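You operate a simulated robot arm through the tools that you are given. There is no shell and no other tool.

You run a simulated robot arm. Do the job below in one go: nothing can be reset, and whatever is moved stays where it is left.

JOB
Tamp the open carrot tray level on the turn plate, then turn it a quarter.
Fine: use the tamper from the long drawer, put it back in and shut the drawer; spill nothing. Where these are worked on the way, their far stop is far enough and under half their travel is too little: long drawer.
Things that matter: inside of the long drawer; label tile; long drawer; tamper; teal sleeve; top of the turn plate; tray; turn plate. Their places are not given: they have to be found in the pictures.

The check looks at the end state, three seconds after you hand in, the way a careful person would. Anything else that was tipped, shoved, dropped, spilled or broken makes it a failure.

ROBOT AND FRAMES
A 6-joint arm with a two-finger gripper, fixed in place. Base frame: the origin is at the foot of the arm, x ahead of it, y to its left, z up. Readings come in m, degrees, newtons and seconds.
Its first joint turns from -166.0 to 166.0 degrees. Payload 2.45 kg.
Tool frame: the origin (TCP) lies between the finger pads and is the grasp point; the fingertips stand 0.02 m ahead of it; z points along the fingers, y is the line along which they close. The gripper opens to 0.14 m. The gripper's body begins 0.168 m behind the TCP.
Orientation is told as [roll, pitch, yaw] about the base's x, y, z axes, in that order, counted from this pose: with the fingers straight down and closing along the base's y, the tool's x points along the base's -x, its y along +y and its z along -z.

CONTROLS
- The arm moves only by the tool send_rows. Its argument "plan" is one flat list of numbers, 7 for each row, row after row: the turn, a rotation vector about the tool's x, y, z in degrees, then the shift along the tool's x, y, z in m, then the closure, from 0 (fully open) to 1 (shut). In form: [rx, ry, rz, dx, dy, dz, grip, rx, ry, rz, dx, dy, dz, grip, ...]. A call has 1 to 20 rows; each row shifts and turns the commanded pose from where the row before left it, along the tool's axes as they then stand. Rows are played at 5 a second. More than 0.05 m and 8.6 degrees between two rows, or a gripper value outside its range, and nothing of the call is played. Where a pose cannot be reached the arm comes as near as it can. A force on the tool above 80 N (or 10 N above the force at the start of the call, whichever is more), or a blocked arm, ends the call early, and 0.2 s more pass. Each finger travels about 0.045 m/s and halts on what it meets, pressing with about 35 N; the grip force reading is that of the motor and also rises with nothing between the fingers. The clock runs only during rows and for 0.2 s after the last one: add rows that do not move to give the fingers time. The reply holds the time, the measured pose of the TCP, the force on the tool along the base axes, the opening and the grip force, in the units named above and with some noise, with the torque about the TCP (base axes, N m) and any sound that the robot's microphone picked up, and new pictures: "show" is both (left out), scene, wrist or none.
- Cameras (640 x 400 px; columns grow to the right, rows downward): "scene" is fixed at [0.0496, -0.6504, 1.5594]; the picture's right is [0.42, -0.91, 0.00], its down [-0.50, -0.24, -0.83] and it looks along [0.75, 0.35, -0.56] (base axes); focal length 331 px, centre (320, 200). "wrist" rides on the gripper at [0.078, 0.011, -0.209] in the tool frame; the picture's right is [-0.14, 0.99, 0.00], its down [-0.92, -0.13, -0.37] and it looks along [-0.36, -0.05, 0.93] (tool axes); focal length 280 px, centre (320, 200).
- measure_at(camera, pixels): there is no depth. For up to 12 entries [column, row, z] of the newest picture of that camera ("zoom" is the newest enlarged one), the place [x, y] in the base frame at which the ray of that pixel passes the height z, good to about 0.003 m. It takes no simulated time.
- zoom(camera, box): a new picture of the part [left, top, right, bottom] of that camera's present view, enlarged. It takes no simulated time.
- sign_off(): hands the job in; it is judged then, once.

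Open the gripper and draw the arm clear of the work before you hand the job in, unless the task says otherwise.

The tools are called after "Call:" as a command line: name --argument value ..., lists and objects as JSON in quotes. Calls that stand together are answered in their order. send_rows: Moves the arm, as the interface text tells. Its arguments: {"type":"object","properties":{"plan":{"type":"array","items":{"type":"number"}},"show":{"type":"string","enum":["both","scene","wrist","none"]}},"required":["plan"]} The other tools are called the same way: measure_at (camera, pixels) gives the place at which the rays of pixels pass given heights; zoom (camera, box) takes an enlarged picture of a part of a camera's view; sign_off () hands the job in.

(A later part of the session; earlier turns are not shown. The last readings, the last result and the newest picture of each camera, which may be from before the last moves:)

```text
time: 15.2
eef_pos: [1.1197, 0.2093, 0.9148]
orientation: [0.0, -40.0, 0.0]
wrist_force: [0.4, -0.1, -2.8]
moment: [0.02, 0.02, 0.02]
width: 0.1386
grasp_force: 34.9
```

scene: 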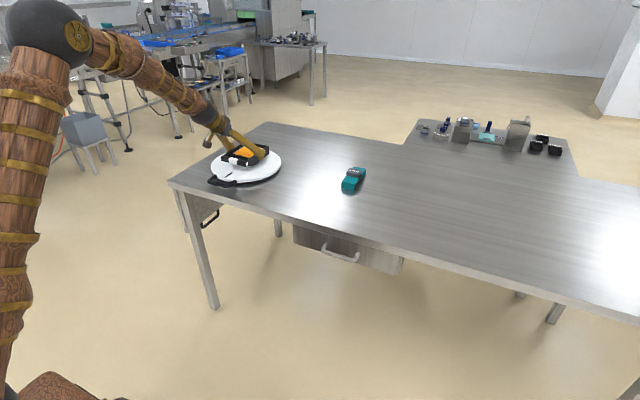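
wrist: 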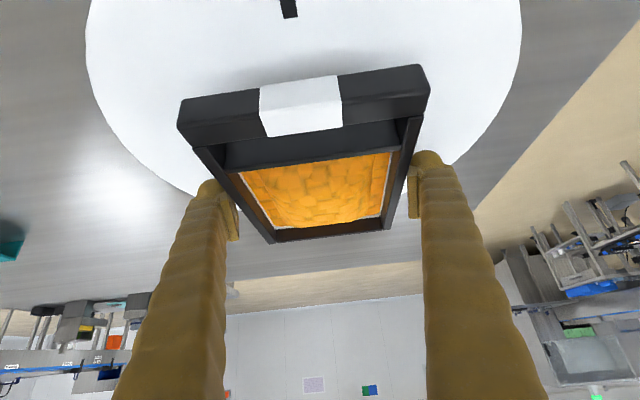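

Still no contact. The width creeps (0.1404→0.1386), so I check visually whether the tray slips.

Call:
zoom --camera "wrist" --box '[160, 50, 480, 260]'

Call:
zoom --camera "scene" --box '[215, 130, 285, 190]'

```text
1.90 times, centred on (320, 155) of wrist
```

zoom: 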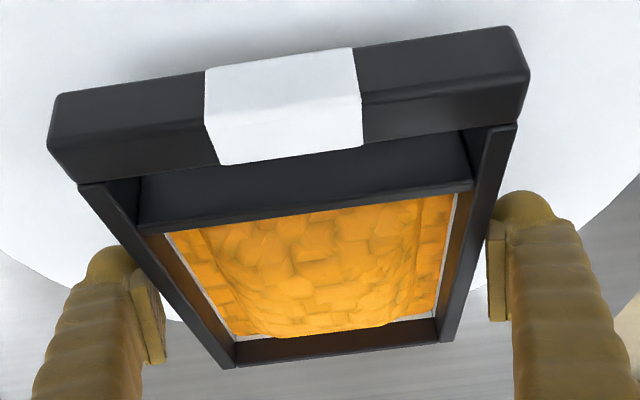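

```text
6.67 times, centred on (250, 160) of scene
```

zoom: 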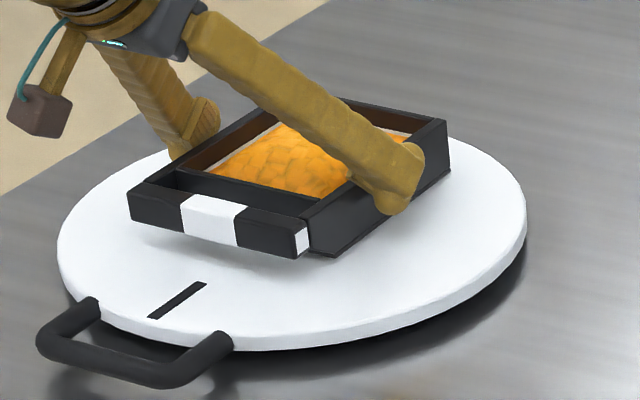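

The tray has slipped maybe 1–2 mm but is level, and very near the plate. I continue down in 3 mm steps.

Call:
send_rows --plan '[0, 0, 0, 0.0019, 0, 0.0023, 0.12, 0, 0, 0, 0, 0, 0, 0.12]' --show "none"

```text
time: 15.8
eef_pos: [1.1185, 0.2094, 0.9131]
orientation: [0.0, -39.9, 0.0]
wrist_force: [0.2, 0.5, -2.9]
moment: [-0.03, 0.02, 0.02]
width: 0.1387
grasp_force: 34.9
```

Call:
send_rows --plan '[0, 0, 0, 0.0019, 0, 0.0023, 0.12, 0, 0, 0, 0, 0, 0, 0.12]' --show "none"

```text
time: 16.4
eef_pos: [1.1199, 0.2092, 0.9106]
orientation: [0.0, -39.9, 0.0]
wrist_force: [-0.9, -0.7, 5.8]
moment: [-0.17, 0.21, 0.04]
width: 0.1385
grasp_force: 35.2
```

Force turned to +5.8 N: the tray is on the plate. I open the gripper fully and wait.

Call:
send_rows --plan '[0, 0, 0, 0, 0, 0, 0.0, 0, 0, 0, 0, 0, 0, 0.0, 0, 0, 0, 0, 0, 0, 0.0, 0, 0, 0, 0, 0, 0, 0.0]' --show "wrist"

Call:
zoom --camera "wrist" --box '[160, 50, 480, 260]'

Call:
zoom --camera "scene" --box '[215, 130, 285, 190]'

```text
time: 17.4
eef_pos: [1.1189, 0.2091, 0.9094]
orientation: [0.0, -39.9, 0.0]
wrist_force: [2.2, 0.5, 4.4]
moment: [0.03, 0.1, 0.01]
width: 0.1402
grasp_force: 0.0
```

wrist: 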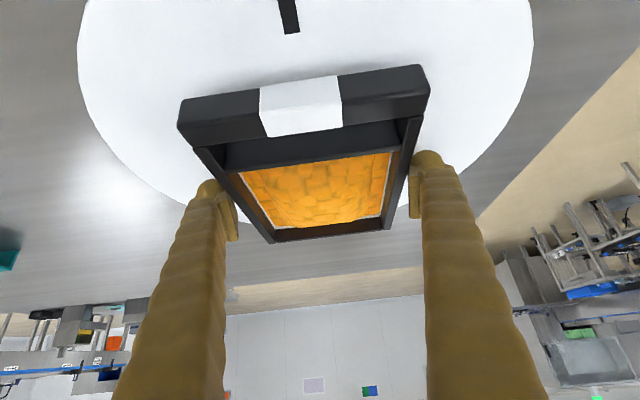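

```text
1.90 times, centred on (320, 155) of wrist
```

zoom: 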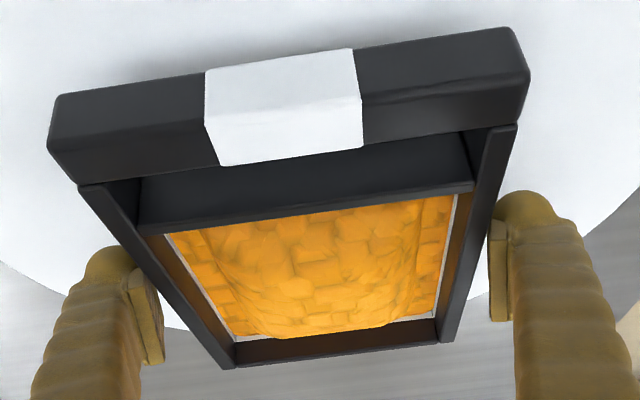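

```text
6.67 times, centred on (250, 160) of scene
```

zoom: 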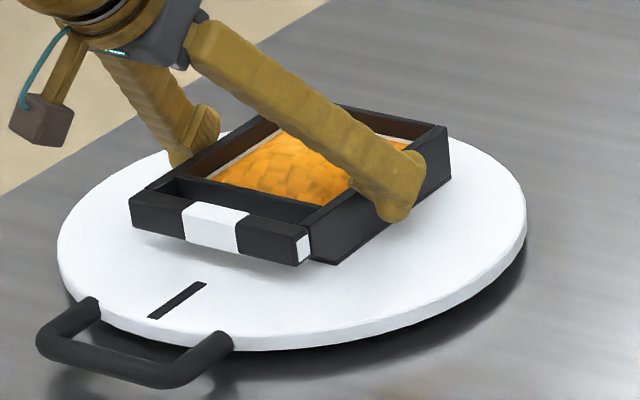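

Opened to 0.1402 m, and the tray measured 0.1385 m when gripped, so it should be free. I raise 8 mm in small steps and check that the tray stays.

Call:
send_rows --plan '[0, 0, 0, -0.0026, 0, -0.0031, 0, 0, 0, 0, -0.0026, 0, -0.0031, 0, 0, 0, 0, 0, 0, 0, 0]' --show "wrist"

Call:
zoom --camera "wrist" --box '[160, 50, 480, 260]'

Call:
zoom --camera "scene" --box '[215, 130, 285, 190]'

```text
time: 18.2
eef_pos: [1.1195, 0.2105, 0.9171]
orientation: [0.0, -40.0, 0.0]
wrist_force: [-0.4, -0.3, -0.8]
moment: [-0.02, -0.03, 0.04]
width: 0.14
grasp_force: 0.1
```

wrist: 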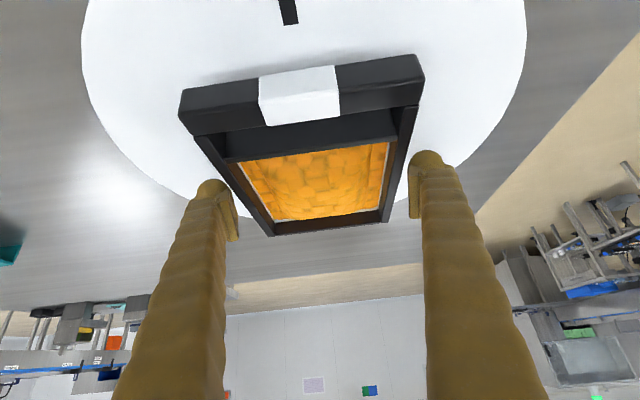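

```text
1.90 times, centred on (320, 155) of wrist
```

zoom: 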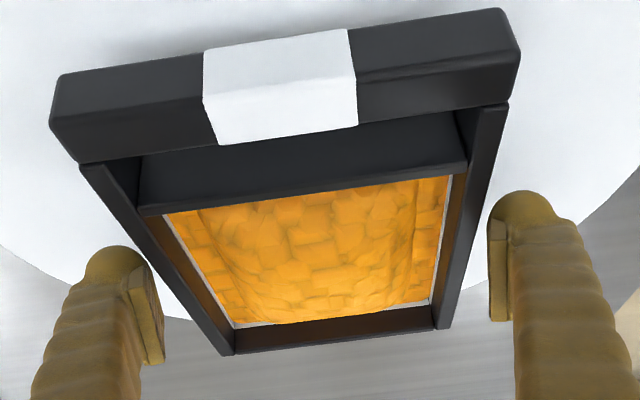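

```text
6.67 times, centred on (250, 160) of scene
```

zoom: 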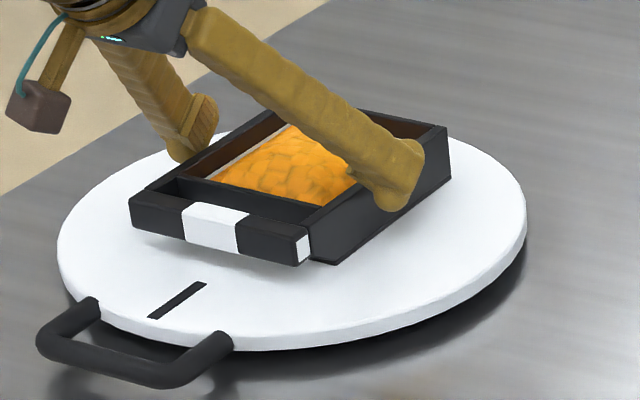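

The tray stayed on the plate, centred. I raise clear and move back toward the drawer area to view its handle closely.

Call:
send_rows --plan '[0, 0, 0, -0.023, 0, -0.0274, 0, 0, 0, 0, -0.023, 0, -0.0274, 0, 0, 0, 0, -0.023, 0, -0.0274, 0, 0, 0, 0, -0.023, 0, -0.0274, 0, 0, 0, 0, 0.0219, -0.035, -0.0184, 0, 0, 0, 0, 0.0219, -0.035, -0.0184, 0, 0, 0, 0, 0.0219, -0.035, -0.0184, 0, 0, 0, 0, 0.0219, -0.035, -0.0184, 0, 0, 0, 0, 0.0219, -0.035, -0.0184, 0, 0, 0, 0, 0.0219, -0.035, -0.0184, 0, 0, 0, 0, 0.0219, -0.035, -0.0184, 0, 0, 0, 0, 0.0219, -0.035, -0.0184, 0, 0, 0, 0, 0.0219, -0.035, -0.0184, 0, 0, 0, 0, 0.0219, -0.035, -0.0184, 0, 0, 0, 0, 0.0219, -0.035, -0.0184, 0, 0, 0, 0, 0.0219, -0.035, -0.0184, 0, 0, 0, 0, 0.0219, -0.035, -0.0184, 0, 0, 0, 0, 0.0219, -0.035, -0.0184, 0, 0, 0, 0, 0, 0, 0, 0]' --show "both"

Call:
zoom --camera "scene" --box '[195, 130, 295, 200]'

```text
time: 22.2
eef_pos: [0.7176, -0.2809, 1.062]
orientation: [-0.1, -40.1, 0.0]
wrist_force: [-0.4, -1.6, -0.1]
moment: [0.0, -0.03, -0.02]
width: 0.1399
grasp_force: 0.0
```

scene: 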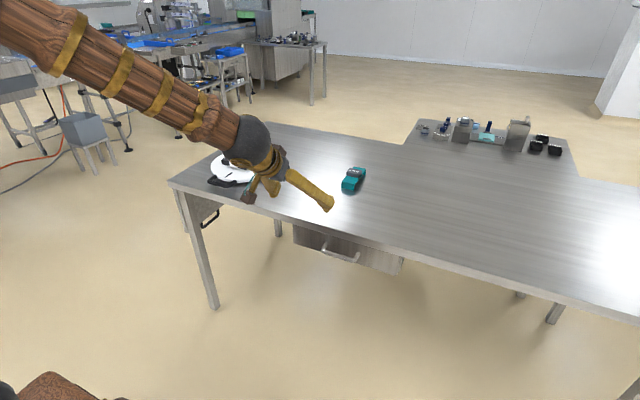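
wrist: 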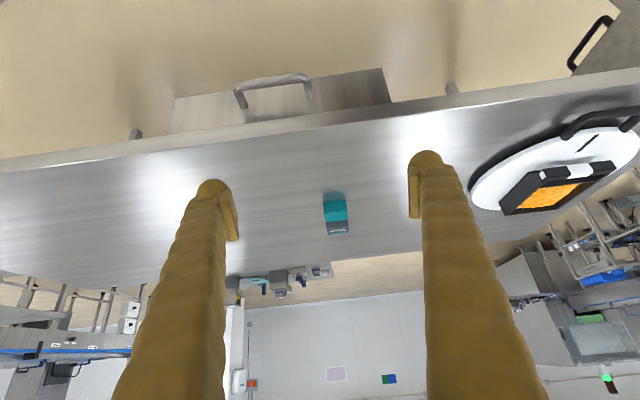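

```text
5.71 times, centred on (245, 165) of scene
```

zoom: 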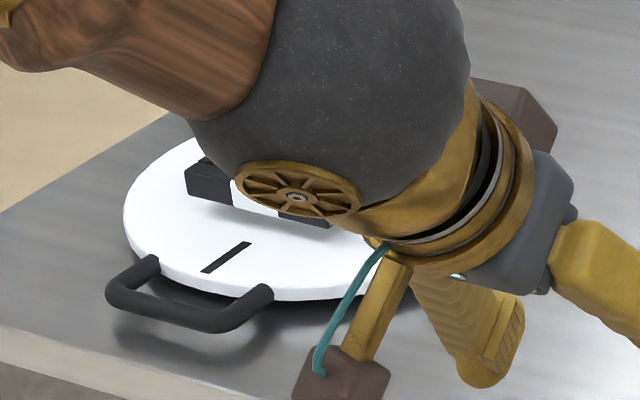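

The tray sits well on the plate (wrist view (550,185)). I zoom in on the drawer front and handle near wrist (270,90).

Call:
zoom --camera "wrist" --box '[150, 50, 410, 170]'

Call:
measure_at --camera "wrist" --pixels '[[237, 91, 0.755], [307, 77, 0.755], [237, 91, 0.735], [307, 77, 0.735], [247, 107, 0.755], [313, 97, 0.755], [382, 68, 0.7], [176, 97, 0.7], [393, 101, 0.78], [390, 105, 0.81], [300, 118, 0.845]]'

Call:
measure_at --camera "scene" --pixels '[[322, 251, 0.755], [356, 261, 0.755], [322, 251, 0.735], [356, 261, 0.735], [293.5, 243.5, 0.7], [397, 275.5, 0.7], [329, 239, 0.755], [360, 248, 0.755]]'

```text
2.46 times, centred on (280, 110) of wrist
```

zoom: 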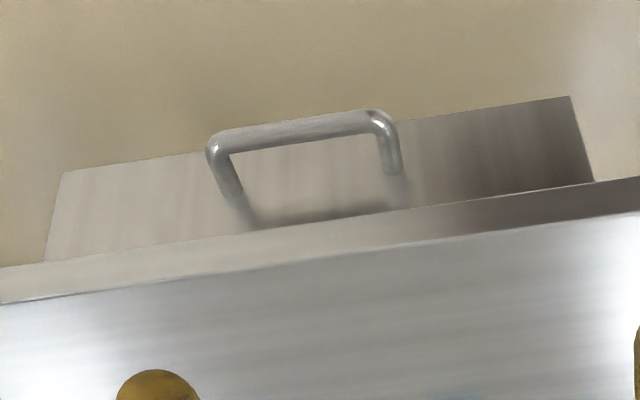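

```text
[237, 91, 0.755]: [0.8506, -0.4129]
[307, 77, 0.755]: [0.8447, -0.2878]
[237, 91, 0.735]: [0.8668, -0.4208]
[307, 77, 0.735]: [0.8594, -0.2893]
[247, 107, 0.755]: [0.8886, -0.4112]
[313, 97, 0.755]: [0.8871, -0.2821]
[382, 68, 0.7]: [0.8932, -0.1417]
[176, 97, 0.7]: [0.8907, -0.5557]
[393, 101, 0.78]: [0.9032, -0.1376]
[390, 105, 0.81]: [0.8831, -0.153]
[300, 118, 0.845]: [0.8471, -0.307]
```

```text
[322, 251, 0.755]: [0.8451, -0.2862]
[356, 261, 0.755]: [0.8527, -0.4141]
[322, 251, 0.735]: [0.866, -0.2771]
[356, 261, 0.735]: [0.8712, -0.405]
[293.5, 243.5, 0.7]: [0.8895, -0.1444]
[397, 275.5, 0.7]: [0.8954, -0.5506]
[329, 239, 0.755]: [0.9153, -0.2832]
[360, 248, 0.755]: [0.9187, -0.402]
```

Both cameras agree: handle bar at x≈0.848, z≈0.755, y −0.287…−0.413; drawer face x≈0.892, tabletop edge x≈0.873. I'll grip the bar with the tool nearly horizontal, so I roll 90° about the tool axis and tilt to 75° here in free space.

Call:
send_rows --plan '[0, 0, 8.18, 0, 0, 0, 0, 0, 0, 8.18, 0, 0, 0, 0, 0, 0, 8.18, 0, 0, 0, 0, 0, 0, 8.18, 0, 0, 0, 0, 0, 0, 8.18, 0, 0, 0, 0, 0, 0, 8.18, 0, 0, 0, 0, 0, 0, 8.18, 0, 0, 0, 0, 0, 0, 8.18, 0, 0, 0, 0, 0, 0, 8.18, 0, 0, 0, 0, 0, 0, 8.18, 0, 0, 0, 0, 0, 0, 8.2, 0, 0, 0, 0, -7, 0, 0, 0, 0, 0, 0, -7, 0, 0, 0, 0, 0, 0, -7, 0, 0, 0, 0, 0, 0, -7, 0, 0, 0, 0, 0, 0, -7, 0, 0, 0, 0, 0, 0, 0, 0, 0, 0, 0, 0, 0]' --show "both"

```text
time: 25.8
eef_pos: [0.718, -0.2814, 1.0604]
orientation: [75.1, -0.1, -90.0]
wrist_force: [0.5, -0.3, -0.1]
moment: [-0.01, 0.02, 0.05]
width: 0.1399
grasp_force: 0.0
```

scene: 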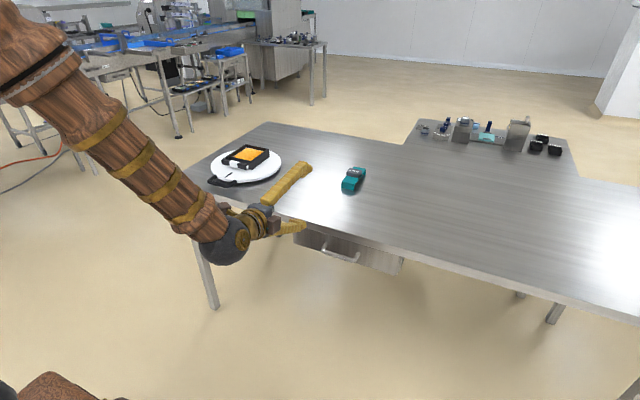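
wrist: 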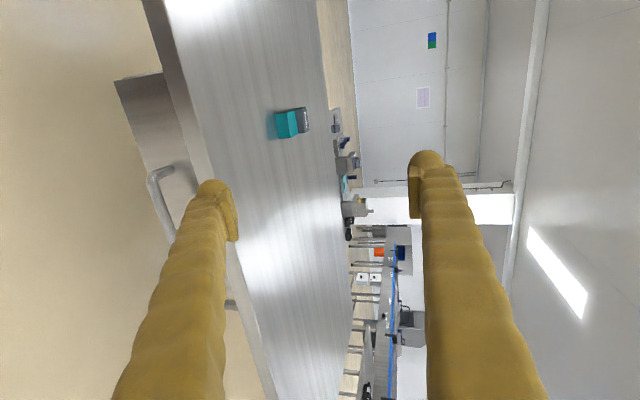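

The tool is now near-horizontal with a vertical closing line. I lower in front of the table to handle height at x≈0.72, y≈−0.35, while narrowing the opening to about 36 mm.

Call:
send_rows --plan '[0, 0, 0, -0.0098, -0.0418, 0.0112, 0.74, 0, 0, 0, -0.0098, -0.0418, 0.0112, 0.74, 0, 0, 0, -0.0098, -0.0418, 0.0112, 0.74, 0, 0, 0, -0.0098, -0.0418, 0.0112, 0.74, 0, 0, 0, -0.0098, -0.0418, 0.0112, 0.74, 0, 0, 0, -0.0098, -0.0418, 0.0112, 0.74, 0, 0, 0, -0.0098, -0.0418, 0.0112, 0.74, 0, 0, 0, 0, 0, 0, 0.74]' --show "both"

```text
time: 27.6
eef_pos: [0.7202, -0.3493, 0.7584]
orientation: [74.9, 0.0, -90.0]
wrist_force: [0.9, -0.3, -0.3]
moment: [-0.01, 0.02, 0.0]
width: 0.0365
grasp_force: 0.1
```

scene: 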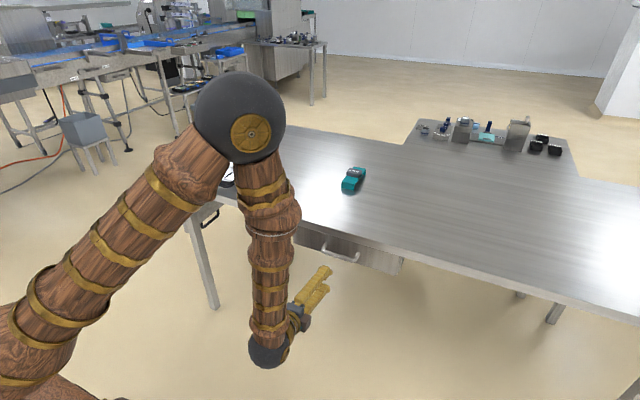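
wrist: 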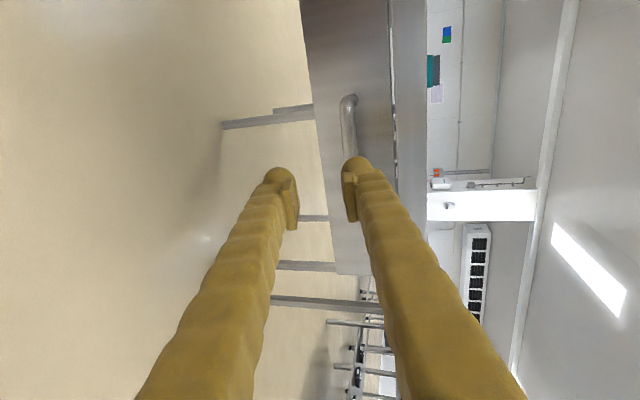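

At (0.72,−0.349,0.758) with 36 mm opening. I check the bar's height from this view: its bar is at wrist column ~348, rows 98–160.

Call:
zoom --camera "wrist" --box '[250, 60, 450, 240]'

Call:
measure_at --camera "wrist" --pixels '[[345, 130, 0.755], [345, 130, 0.75], [345, 130, 0.76], [352, 130, 0.755], [352, 130, 0.76], [352, 130, 0.75]]'

```text
2.22 times, centred on (350, 150) of wrist
```

zoom: 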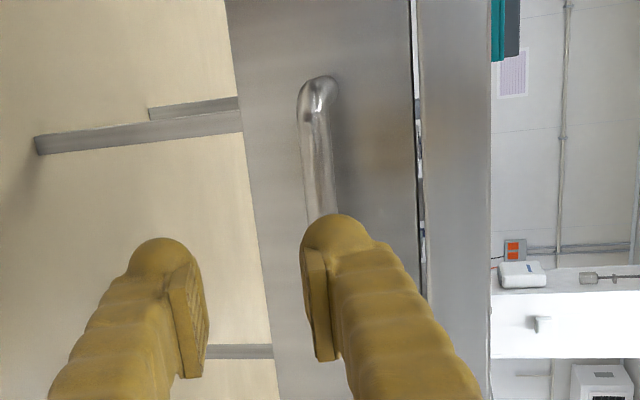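

```text
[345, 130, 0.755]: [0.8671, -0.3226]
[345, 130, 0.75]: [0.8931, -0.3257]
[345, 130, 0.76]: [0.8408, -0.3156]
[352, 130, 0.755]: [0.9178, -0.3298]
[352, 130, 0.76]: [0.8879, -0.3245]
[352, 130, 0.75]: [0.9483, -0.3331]
```

The bar centre comes to z≈0.757–0.763. I advance 9 cm straight toward it and re-check.

Call:
send_rows --plan '[0, 0, 0, 0, 0.0083, 0.0289, 0.74, 0, 0, 0, 0, 0.0083, 0.0289, 0.74, 0, 0, 0, 0, 0.0083, 0.0289, 0.74, 0, 0, 0, 0, 0, 0, 0.74]' --show "wrist"

Call:
zoom --camera "wrist" --box '[250, 60, 450, 240]'

Call:
zoom --camera "scene" --box '[280, 210, 400, 290]'

```text
time: 28.6
eef_pos: [0.8106, -0.3486, 0.759]
orientation: [75.0, -0.1, -90.0]
wrist_force: [0.6, -1.0, -0.2]
moment: [0.03, 0.0, 0.03]
width: 0.0364
grasp_force: 0.0
```

wrist: 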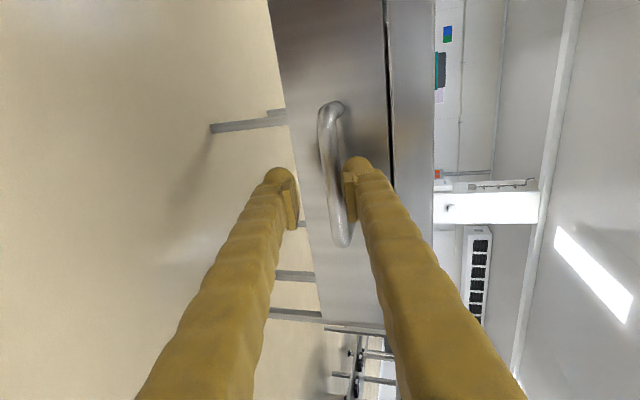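

```text
2.22 times, centred on (350, 150) of wrist
```

zoom: 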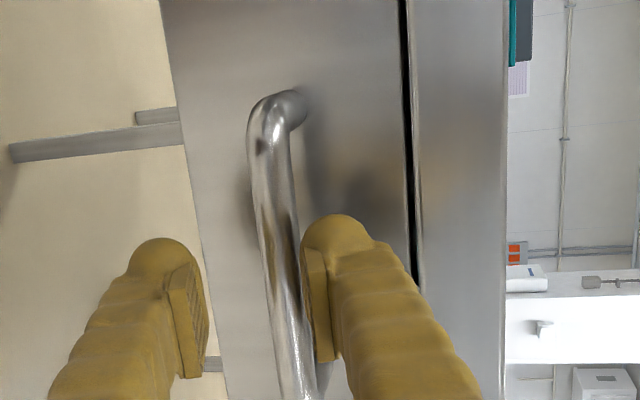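

```text
5.00 times, centred on (340, 250) of scene
```

zoom: 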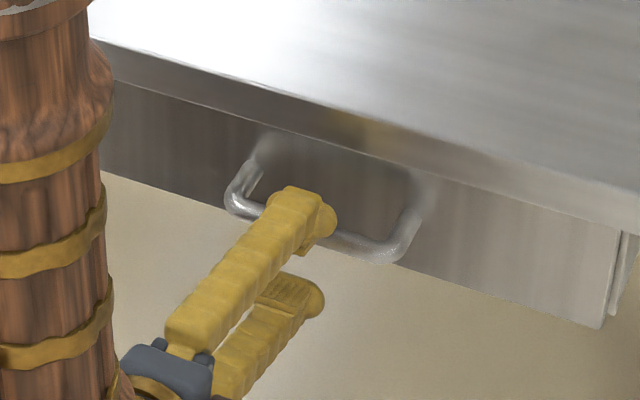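

The bar lies between the fingers. I advance 3 cm more and close on it.

Call:
send_rows --plan '[0, 0, 0, 0, 0.0042, 0.0155, 0.74, 0, 0, 0, 0, 0.0042, 0.0155, 0.74, 0, 0, 0, 0, 0, 0, 0.74, 0, 0, 0, 0, 0, 0, 1, 0, 0, 0, 0, 0, 0, 1, 0, 0, 0, 0, 0, 0, 1]' --show "wrist"

Call:
zoom --camera "scene" --box '[280, 210, 400, 290]'

```text
time: 30.0
eef_pos: [0.8417, -0.3491, 0.7634]
orientation: [75.3, -0.1, -90.0]
wrist_force: [0.9, 7.7, 53.7]
moment: [0.18, 0.34, 0.04]
width: 0.011
grasp_force: 34.8
```

wrist: 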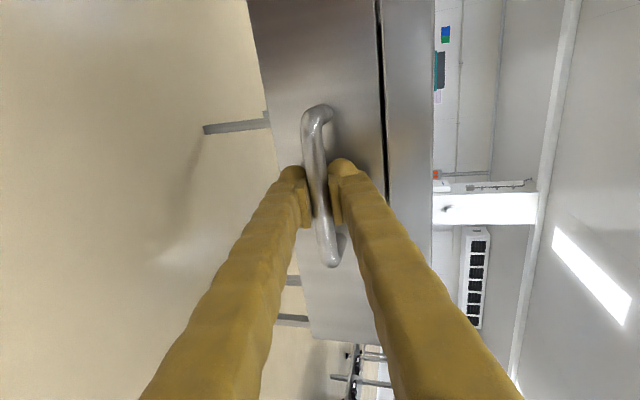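

```text
5.00 times, centred on (340, 250) of scene
```

zoom: 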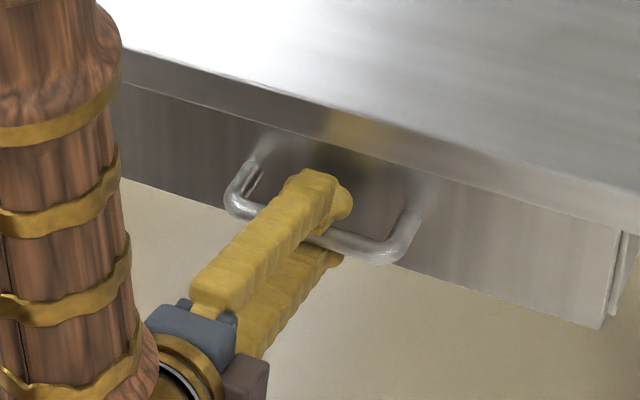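

The bar is gripped (11 mm); the bar is ~5 mm higher than my command (53 N). I relieve that and pull 6 cm to begin opening the drawer.

Call:
send_rows --plan '[0, 0, 0, 0, 0.0048, -0.0013, 1, 0, 0, 0, 0, 0, 0, 1, 0, 0, 0, 0, -0.0052, -0.0193, 1, 0, 0, 0, 0, -0.0052, -0.0193, 1, 0, 0, 0, 0, -0.0052, -0.0193, 1, 0, 0, 0, 0, 0, 0, 1]' --show "both"

```text
time: 31.4
eef_pos: [0.7804, -0.3491, 0.7632]
orientation: [74.9, 0.0, -90.0]
wrist_force: [-0.4, 7.7, -3.2]
moment: [0.04, 0.0, 0.35]
width: 0.011
grasp_force: 37.9
```

scene: 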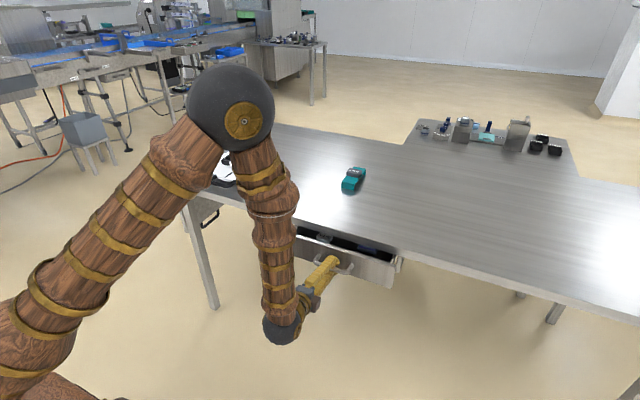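
wrist: 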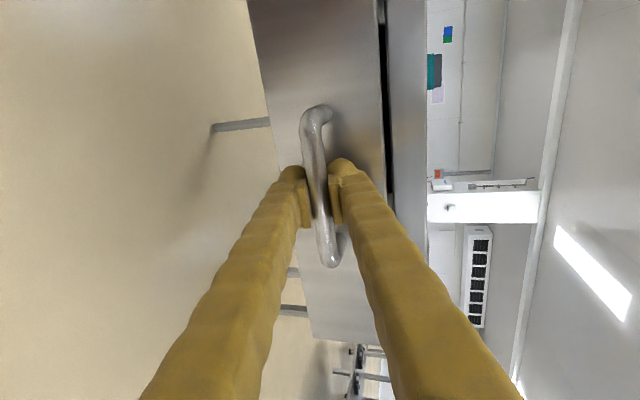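

The drawer is sliding out smoothly. I keep pulling another 16 cm, watching position and force.

Call:
send_rows --plan '[0, 0, 0, 0, -0.0083, -0.0309, 1, 0, 0, 0, 0, -0.0083, -0.0309, 1, 0, 0, 0, 0, -0.0083, -0.0309, 1, 0, 0, 0, 0, -0.0083, -0.0309, 1, 0, 0, 0, 0, -0.0083, -0.0309, 1, 0, 0, 0, 0, 0, 0, 1]' --show "both"

```text
time: 32.8
eef_pos: [0.6274, -0.354, 0.7633]
orientation: [75.0, 0.1, -89.8]
wrist_force: [-1.4, 32.8, -13.1]
moment: [0.03, -0.06, -0.15]
width: 0.011
grasp_force: 38.3
out of reach, approached as far as the arm can: row 5
```

scene: 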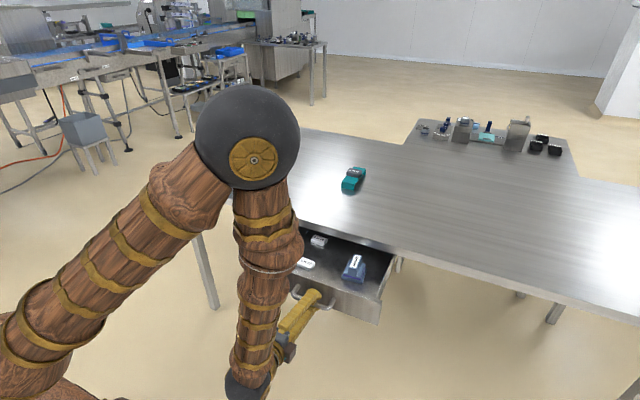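
wrist: 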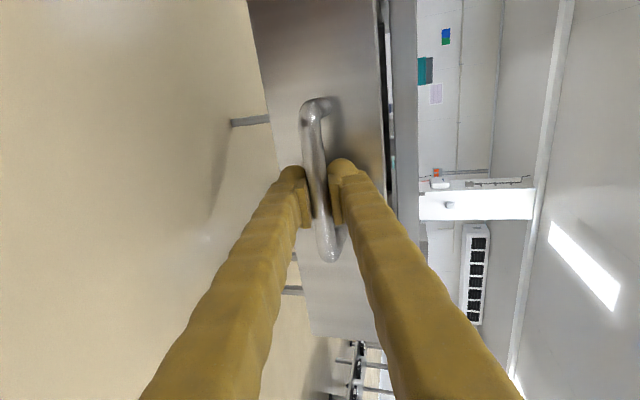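

The arm reached its near limit at x≈0.627; the drawer is ~0.22 m open and shows objects inside. I zoom in on the contents.

Call:
zoom --camera "scene" --box '[280, 220, 410, 330]'

```text
3.64 times, centred on (345, 275) of scene
```

zoom: 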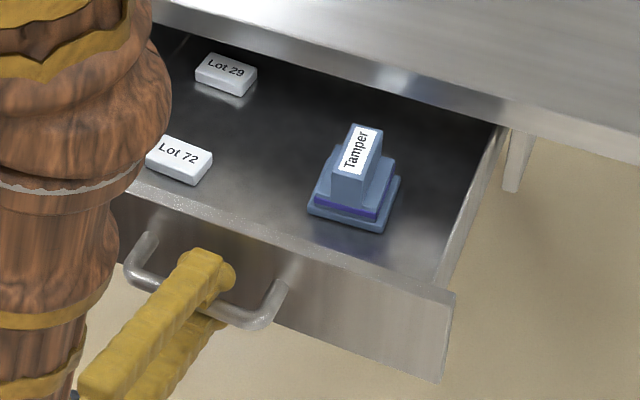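

The tamper (blue stepped block with a top handle labelled "Tamper") stands in the drawer, with "Lot" tiles nearby. I measure positions of the tamper and drawer edges.

Call:
measure_at --camera "zoom" --pixels '[[352, 125, 0.78], [382, 133, 0.78], [364, 182, 0.78], [333, 170, 0.78], [305, 210, 0.715], [382, 232, 0.715], [400, 180, 0.72], [322, 145, 0.72], [450, 295, 0.79], [440, 380, 0.7], [130, 180, 0.79], [505, 130, 0.79]]'

Call:
zoom --camera "scene" --box '[335, 245, 375, 290]'

```text
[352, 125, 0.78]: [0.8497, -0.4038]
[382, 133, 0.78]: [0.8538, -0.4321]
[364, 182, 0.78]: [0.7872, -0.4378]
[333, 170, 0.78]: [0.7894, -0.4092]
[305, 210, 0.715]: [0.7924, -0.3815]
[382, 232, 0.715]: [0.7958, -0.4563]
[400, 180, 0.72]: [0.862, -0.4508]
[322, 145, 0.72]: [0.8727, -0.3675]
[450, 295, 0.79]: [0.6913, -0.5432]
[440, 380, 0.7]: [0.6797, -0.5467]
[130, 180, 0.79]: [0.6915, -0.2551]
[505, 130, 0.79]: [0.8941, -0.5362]
```

```text
8.89 times, centred on (355, 268) of scene
```

zoom: 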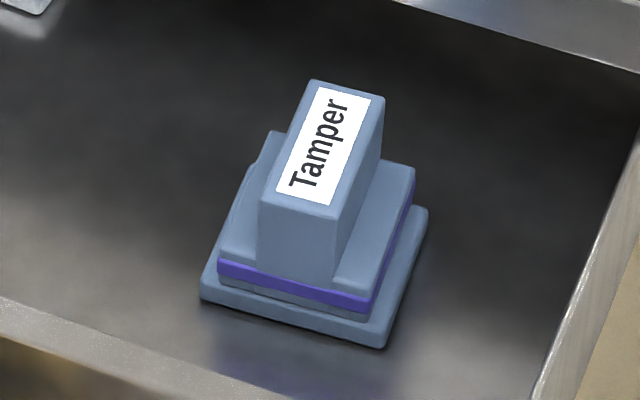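

The tamper base is ~0.08×0.075 m with a ridge handle along x at y≈−0.42, currently right under the table edge, so I want the drawer further out. I pivot the tool about the round bar to a lower tilt (in small steps) to regain reach.

Call:
send_rows --plan '[8, 0, 0, 0, 0, 0, 1, 8, 0, 0, 0, 0, 0, 1, 0, 0, 0, 0, 0, 0, 1]' --show "wrist"

Call:
zoom --camera "scene" --box '[260, 220, 410, 360]'

```text
time: 33.6
eef_pos: [0.626, -0.356, 0.7619]
orientation: [58.9, 0.0, -90.1]
wrist_force: [-2.5, -6.4, -55.9]
moment: [-0.3, -0.42, -0.27]
width: 0.0111
grasp_force: 37.7
```

wrist: 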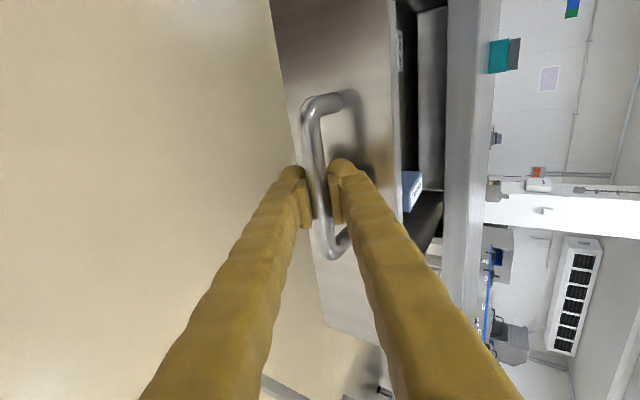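

```text
2.86 times, centred on (335, 290) of scene
```

zoom: 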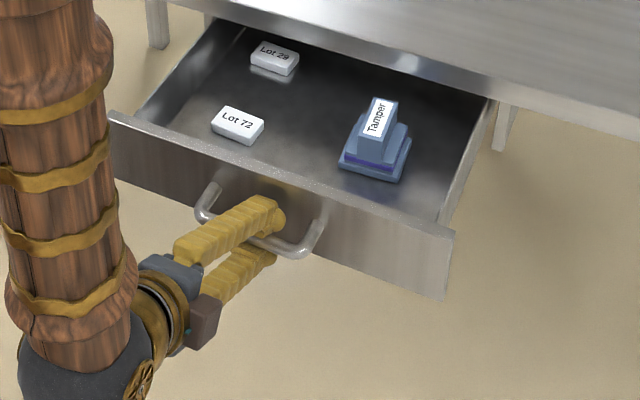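

The pivot to 59° worked, but there is −56 N vertical load. I shift the command 4 mm down to relieve it and check.

Call:
send_rows --plan '[0, 0, 0, 0, -0.0034, 0.0021, 1, 0, 0, 0, 0, 0, 0, 1]' --show "none"

```text
time: 34.2
eef_pos: [0.628, -0.3561, 0.7616]
orientation: [59.3, -0.1, -90.0]
wrist_force: [1.8, 0.3, 22.5]
moment: [0.23, 0.1, -0.06]
width: 0.0106
grasp_force: 37.7
```

Now +22 N, so about 1 mm too low. I correct that and pull 6 cm further at this tilt.

Call:
send_rows --plan '[0, 0, 0, 0, 0.0009, -0.0005, 1, 0, 0, 0, 0, -0.0103, -0.0171, 1, 0, 0, 0, 0, -0.0103, -0.0171, 1, 0, 0, 0, 0, -0.0103, -0.0171, 1, 0, 0, 0, 0, 0, 0, 1]' --show "scene"

```text
time: 35.4
eef_pos: [0.5802, -0.3732, 0.7583]
orientation: [58.8, 0.2, -89.9]
wrist_force: [-2.8, 34.7, -14.6]
moment: [-0.2, -0.19, -0.24]
width: 0.0105
grasp_force: 38.0
out of reach, approached as far as the arm can: row 3, 4
```

scene: 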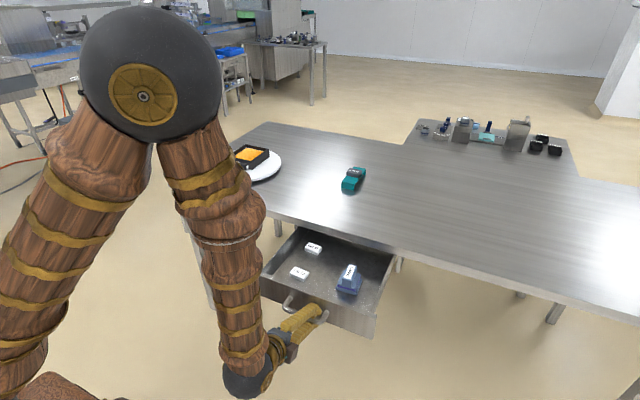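

The drawer is now ~0.26 m open and the tamper is clear of the table edge. I look at the drawer and the table's depth to judge the travel.

Call:
zoom --camera "scene" --box '[250, 215, 410, 345]'

Call:
measure_at --camera "scene" --pixels '[[265, 123, 0.845], [168, 181, 0.845], [372, 337, 0.7], [378, 316, 0.79], [393, 262, 0.79], [300, 228, 0.72], [349, 268, 0.78], [340, 293, 0.71], [357, 296, 0.71], [362, 282, 0.72]]'

```text
3.08 times, centred on (330, 280) of scene
```

zoom: 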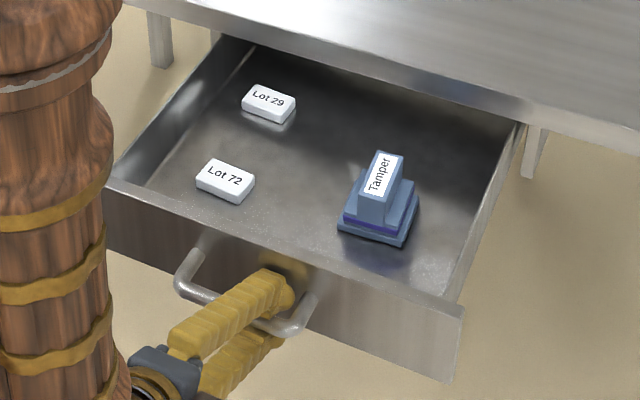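

```text
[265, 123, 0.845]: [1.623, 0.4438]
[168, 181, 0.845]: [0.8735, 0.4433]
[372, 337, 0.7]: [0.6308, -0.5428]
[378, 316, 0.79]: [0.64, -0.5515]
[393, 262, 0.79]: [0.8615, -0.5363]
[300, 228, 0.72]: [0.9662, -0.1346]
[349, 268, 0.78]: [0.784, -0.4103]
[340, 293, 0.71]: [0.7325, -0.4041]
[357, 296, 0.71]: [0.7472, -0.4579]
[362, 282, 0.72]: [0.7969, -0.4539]
```

The table is 0.75 m deep so the travel may be long; I'd like to open further. I pivot another 16° about the bar and see the load.

Call:
send_rows --plan '[0, 0, 0, 0, 0.012, 0.02, 1, 0, 0, 0, 0, 0, 0, 1, 8, 0, 0, 0, 0, 0, 1, 0, 0, 0, 0, 0, 0, 1]' --show "wrist"

```text
time: 36.4
eef_pos: [0.6055, -0.3764, 0.7594]
orientation: [50.9, 0.0, -90.2]
wrist_force: [0.8, -3.4, -50.2]
moment: [-0.22, -0.39, -0.18]
width: 0.0105
grasp_force: 37.6
```

wrist: 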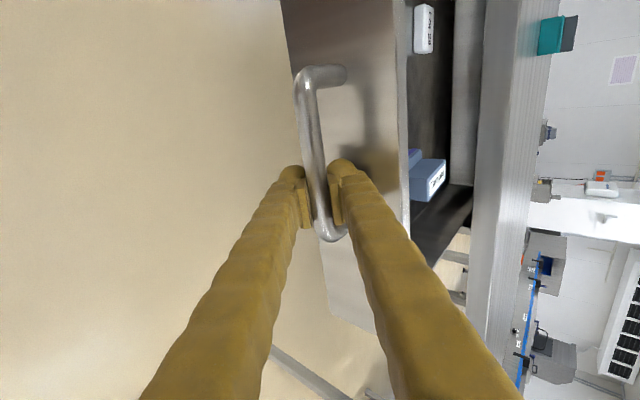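

I relax the grip a little, re-centre along the bar (+27 mm in y), pivot 8° more, then re-close.

Call:
send_rows --plan '[0, 0, 0, 0, -0.0019, 0.0016, 0.8, 0, 0, 0, 0, 0, 0, 0.8, 0, 0, 0, 0.0135, 0, 0, 0.8, 0, 0, 0, 0.0135, 0, 0, 0.8, 8, 0, 0, 0, 0, 0, 0.8, 0, 0, 0, 0, 0, 0, 0.8, 0, 0, 0, 0, 0, 0, 1, 0, 0, 0, 0, 0, 0, 1]' --show "wrist"

```text
time: 38.2
eef_pos: [0.6056, -0.3483, 0.7579]
orientation: [43.0, 0.0, -90.0]
wrist_force: [2.0, -0.4, 8.8]
moment: [-0.04, 0.07, -0.04]
width: 0.0107
grasp_force: 27.4
```

wrist: 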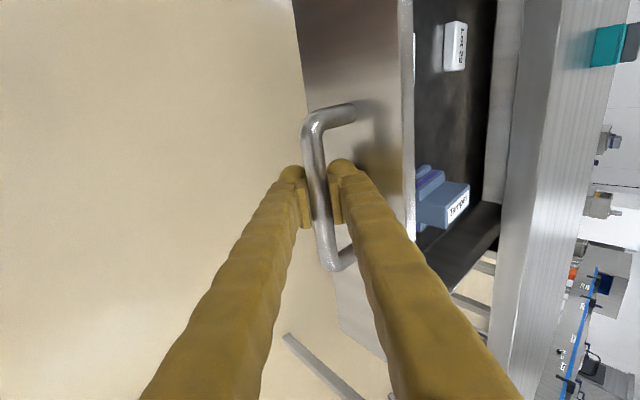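

Well gripped at 43° tilt with low load. I pull 10 cm further out.

Call:
send_rows --plan '[0, 0, 0, 0, -0.0183, -0.01705, 1, 0, 0, 0, 0, -0.0183, -0.01705, 1, 0, 0, 0, 0, -0.0183, -0.01705, 1, 0, 0, 0, 0, 0, 0, 1]' --show "scene"

```text
time: 39.2
eef_pos: [0.5404, -0.3591, 0.7597]
orientation: [43.0, 0.1, -89.7]
wrist_force: [41.0, 29.6, 13.7]
moment: [-0.02, 0.27, -0.09]
width: 0.0108
grasp_force: 38.2
out of reach, approached as far as the arm can: row 3
```

scene: 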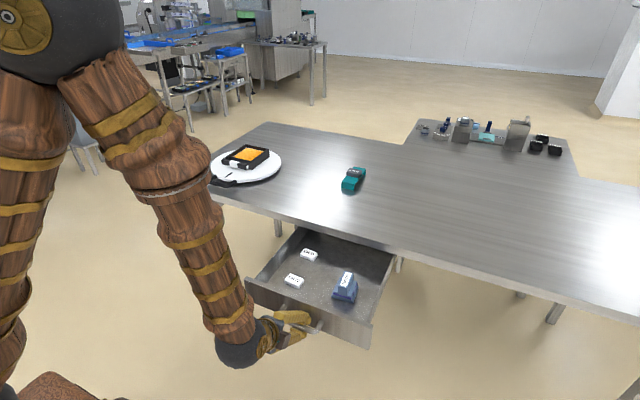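

The drawer resisted with 41 N at bar x≈0.547: that is its far stop (~0.30 m travel). I push it back in 3 cm to have room to withdraw, then open slightly and back out along the tool axis.

Call:
send_rows --plan '[0, 0, 0, 0, 0.0128, 0.0119, 1, 0, 0, 0, 0, 0.0128, 0.0119, 1, 0, 0, 0, 0, 0, 0, 1, 0, 0, 0, 0, 0, 0, 0.74, 0, 0, 0, 0, 0, 0, 0.74]' --show "wrist"

```text
time: 40.4
eef_pos: [0.5731, -0.3591, 0.7583]
orientation: [43.1, 0.1, -90.0]
wrist_force: [-1.9, -1.0, -1.0]
moment: [0.02, 0.0, -0.01]
width: 0.0348
grasp_force: 0.0
```

wrist: 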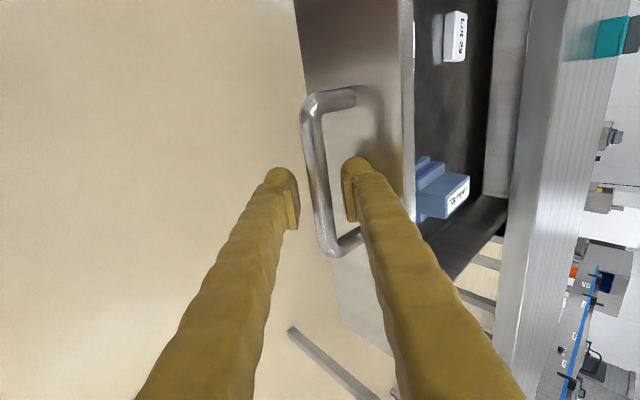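

The handle is free. I back out 5 cm along the tool axis and rise above the drawer.

Call:
send_rows --plan '[0, 0, 0, 0, 0, -0.0167, 0.74, 0, 0, 0, 0, 0, -0.0167, 0.74, 0, 0, 0, 0, 0, -0.0167, 0.74, 0, 0, 0, 0, 0.0273, -0.0293, 0.74, 0, 0, 0, 0, 0.0273, -0.0293, 0.74, 0, 0, 0, 0, 0.0273, -0.0293, 0.5, 0, 0, 0, 0, 0.0273, -0.0293, 0.5, 0, 0, 0, 0, 0.0346, -0.0225, 0.3, 0, 0, 0, 0, 0.0346, -0.0225, 0.3, 0, 0, 0, 0, 0, 0, 0.3]' --show "both"

```text
time: 42.6
eef_pos: [0.5599, -0.3589, 1.0349]
orientation: [42.9, 0.1, -90.0]
wrist_force: [-0.6, 0.9, -0.4]
moment: [-0.03, 0.0, 0.03]
width: 0.0981
grasp_force: 0.1
```

scene: 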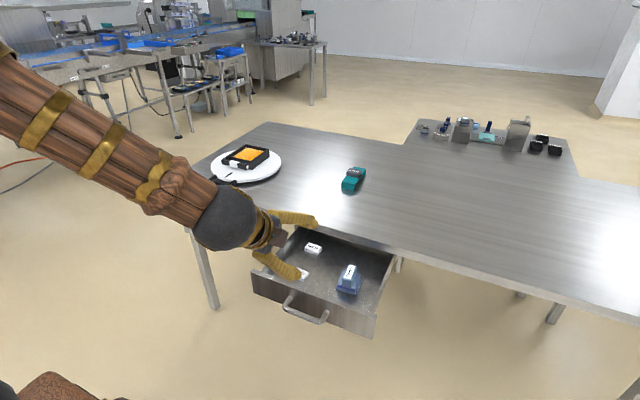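
wrist: 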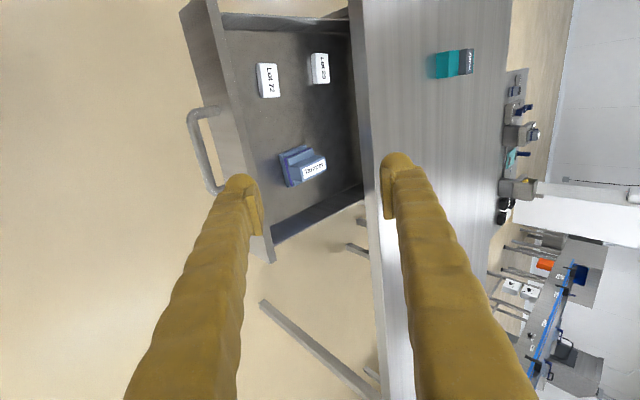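

The drawer stays open. I zoom in on the tamper from this angle and triangulate its height with the scene camera.

Call:
zoom --camera "wrist" --box '[260, 130, 350, 200]'

Call:
zoom --camera "scene" --box '[330, 255, 370, 300]'

```text
5.71 times, centred on (305, 165) of wrist
```

zoom: 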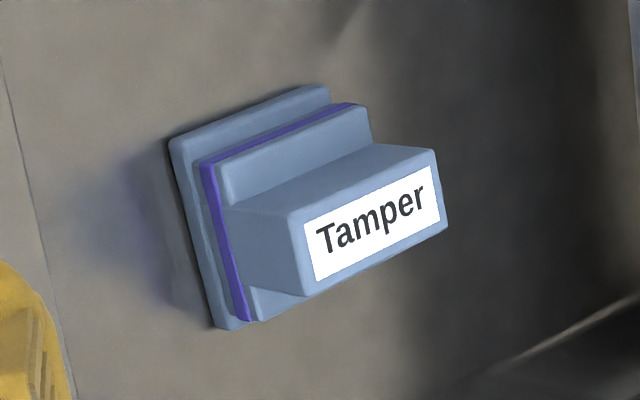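

```text
8.89 times, centred on (350, 278) of scene
```

zoom: 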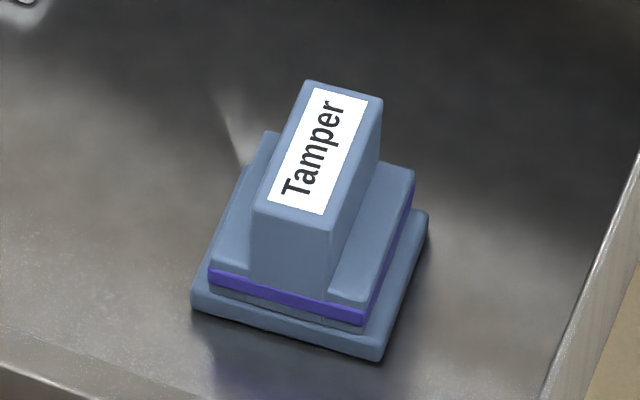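

I triangulate the handle's top corners and base corners with both cameras.

Call:
measure_at --camera "wrist" --pixels '[[299.7, 167.6, 0.78], [325.5, 156.2, 0.78], [327.2, 170.6, 0.78], [303.2, 181.3, 0.78], [299.7, 167.6, 0.8], [325.5, 156.2, 0.8], [327.2, 170.6, 0.8], [303.2, 181.3, 0.8], [279, 154, 0.715], [288, 187.5, 0.715], [306, 145, 0.715]]'

Call:
measure_at --camera "scene" --pixels '[[342.5, 279.1, 0.78], [348.7, 264.5, 0.78], [357.1, 266.4, 0.78], [351.1, 281.4, 0.78], [342.5, 279.1, 0.8], [348.7, 264.5, 0.8], [357.1, 266.4, 0.8], [351.1, 281.4, 0.8], [335.5, 290, 0.715], [356.8, 296, 0.715], [362, 279, 0.715]]'

```text
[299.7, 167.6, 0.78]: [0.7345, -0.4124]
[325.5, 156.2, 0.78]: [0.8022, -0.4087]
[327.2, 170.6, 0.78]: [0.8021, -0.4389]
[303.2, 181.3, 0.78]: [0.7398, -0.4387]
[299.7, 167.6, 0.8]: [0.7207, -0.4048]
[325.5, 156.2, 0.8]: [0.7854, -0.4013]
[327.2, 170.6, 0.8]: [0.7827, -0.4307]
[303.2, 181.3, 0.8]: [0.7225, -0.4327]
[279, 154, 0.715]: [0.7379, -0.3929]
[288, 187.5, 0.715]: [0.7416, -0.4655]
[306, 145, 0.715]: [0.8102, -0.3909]
```

```text
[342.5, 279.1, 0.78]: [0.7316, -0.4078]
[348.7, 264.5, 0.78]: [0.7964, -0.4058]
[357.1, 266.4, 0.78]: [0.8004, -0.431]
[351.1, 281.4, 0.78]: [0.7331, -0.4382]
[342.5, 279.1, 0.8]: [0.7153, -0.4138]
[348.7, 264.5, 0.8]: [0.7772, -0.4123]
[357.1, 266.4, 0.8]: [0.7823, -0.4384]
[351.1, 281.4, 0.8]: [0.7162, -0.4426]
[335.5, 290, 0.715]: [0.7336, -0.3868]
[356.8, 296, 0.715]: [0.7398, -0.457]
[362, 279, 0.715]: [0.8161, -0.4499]
```

The handle top is z≈0.785, spanning x 0.729–0.795, y −0.409…−0.437 (centre (0.763,−0.423)); drawer floor ≈0.71. I roll back 90°, set 45° tilt with fingers closing along y, and move above the handle.

Call:
send_rows --plan '[0, 0, -8.18, 0, 0, 0, 0.5, 0, 0, -8.18, 0, 0, 0, 0.5, 0, 0, -8.18, 0, 0, 0, 0.5, 0, 0, -8.18, 0, 0, 0, 0.5, 0, 0, -8.18, 0, 0, 0, 0.5, 0, 0, -8.18, 0, 0, 0, 0.5, 0, 0, -8.18, 0, 0, 0, 0.5, 0, 0, -8.18, 0, 0, 0, 0.5, 0, 0, -8.18, 0, 0, 0, 0.5, 0, 0, -8.18, 0, 0, 0, 0.5, 0, 0, -8.2, 0, 0, 0, 0.5, 0, -2, 0, 0, 0, 0, 0.5, 0, 0, 0, -0.0033, -0.01067, 0.04455, 0.5, 0, 0, 0, -0.0033, -0.01067, 0.04455, 0.5, 0, 0, 0, -0.0033, -0.01067, 0.04455, 0.5, 0, 0, 0, -0.0033, -0.01067, 0.04455, 0.5, 0, 0, 0, -0.0033, -0.01067, 0.04455, 0.5, 0, 0, 0, 0, 0, 0, 0.5]' --show "both"

```text
time: 46.4
eef_pos: [0.7288, -0.4129, 0.8902]
orientation: [0.1, -45.0, 0.0]
wrist_force: [-0.3, 0.6, -0.8]
moment: [0.0, 0.02, 0.01]
width: 0.0701
grasp_force: 0.1
```

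scene: 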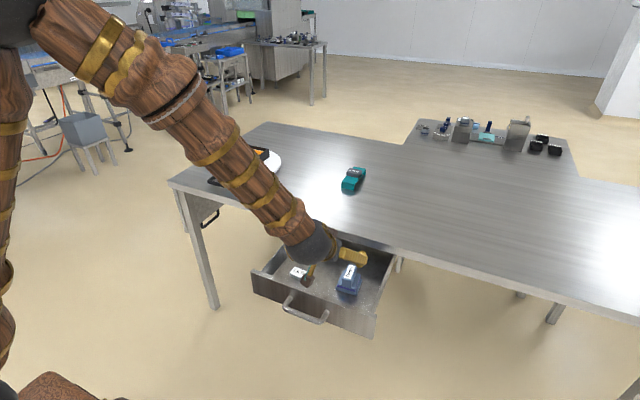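
wrist: 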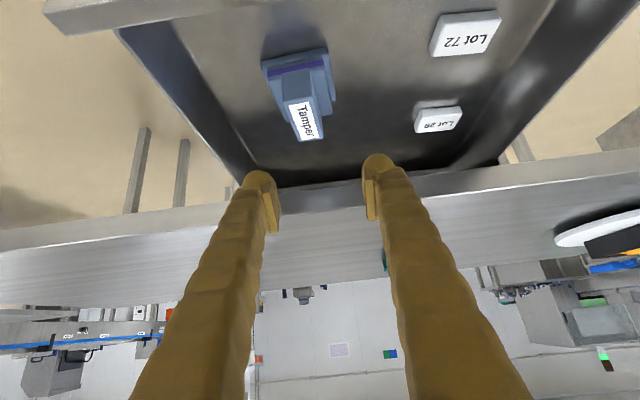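

I check the handle location again from this view (label at wrist (288–323, 98–143)).

Call:
zoom --camera "wrist" --box '[240, 30, 360, 160]'

Call:
measure_at --camera "wrist" --pixels '[[284, 105, 0.785], [313, 98, 0.785], [325, 136, 0.785], [299, 143, 0.785], [262, 62, 0.722], [325, 48, 0.722], [284, 105, 0.775], [325, 136, 0.775]]'

```text
3.08 times, centred on (300, 95) of wrist
```

zoom: 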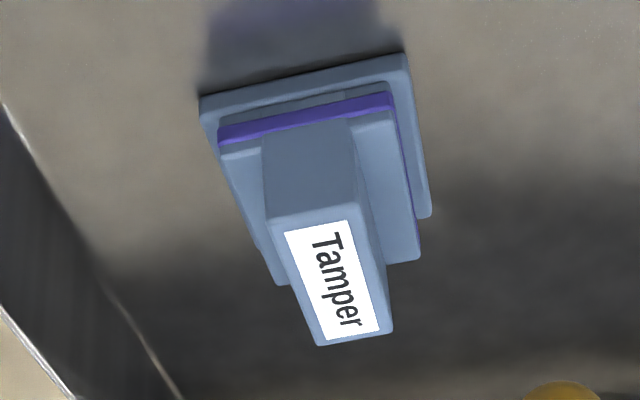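

```text
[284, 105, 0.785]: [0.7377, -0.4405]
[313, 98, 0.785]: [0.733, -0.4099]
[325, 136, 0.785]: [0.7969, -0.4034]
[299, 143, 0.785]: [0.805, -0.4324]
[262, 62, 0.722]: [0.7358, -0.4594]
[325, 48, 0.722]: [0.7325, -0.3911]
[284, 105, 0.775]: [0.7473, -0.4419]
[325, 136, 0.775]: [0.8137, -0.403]
```

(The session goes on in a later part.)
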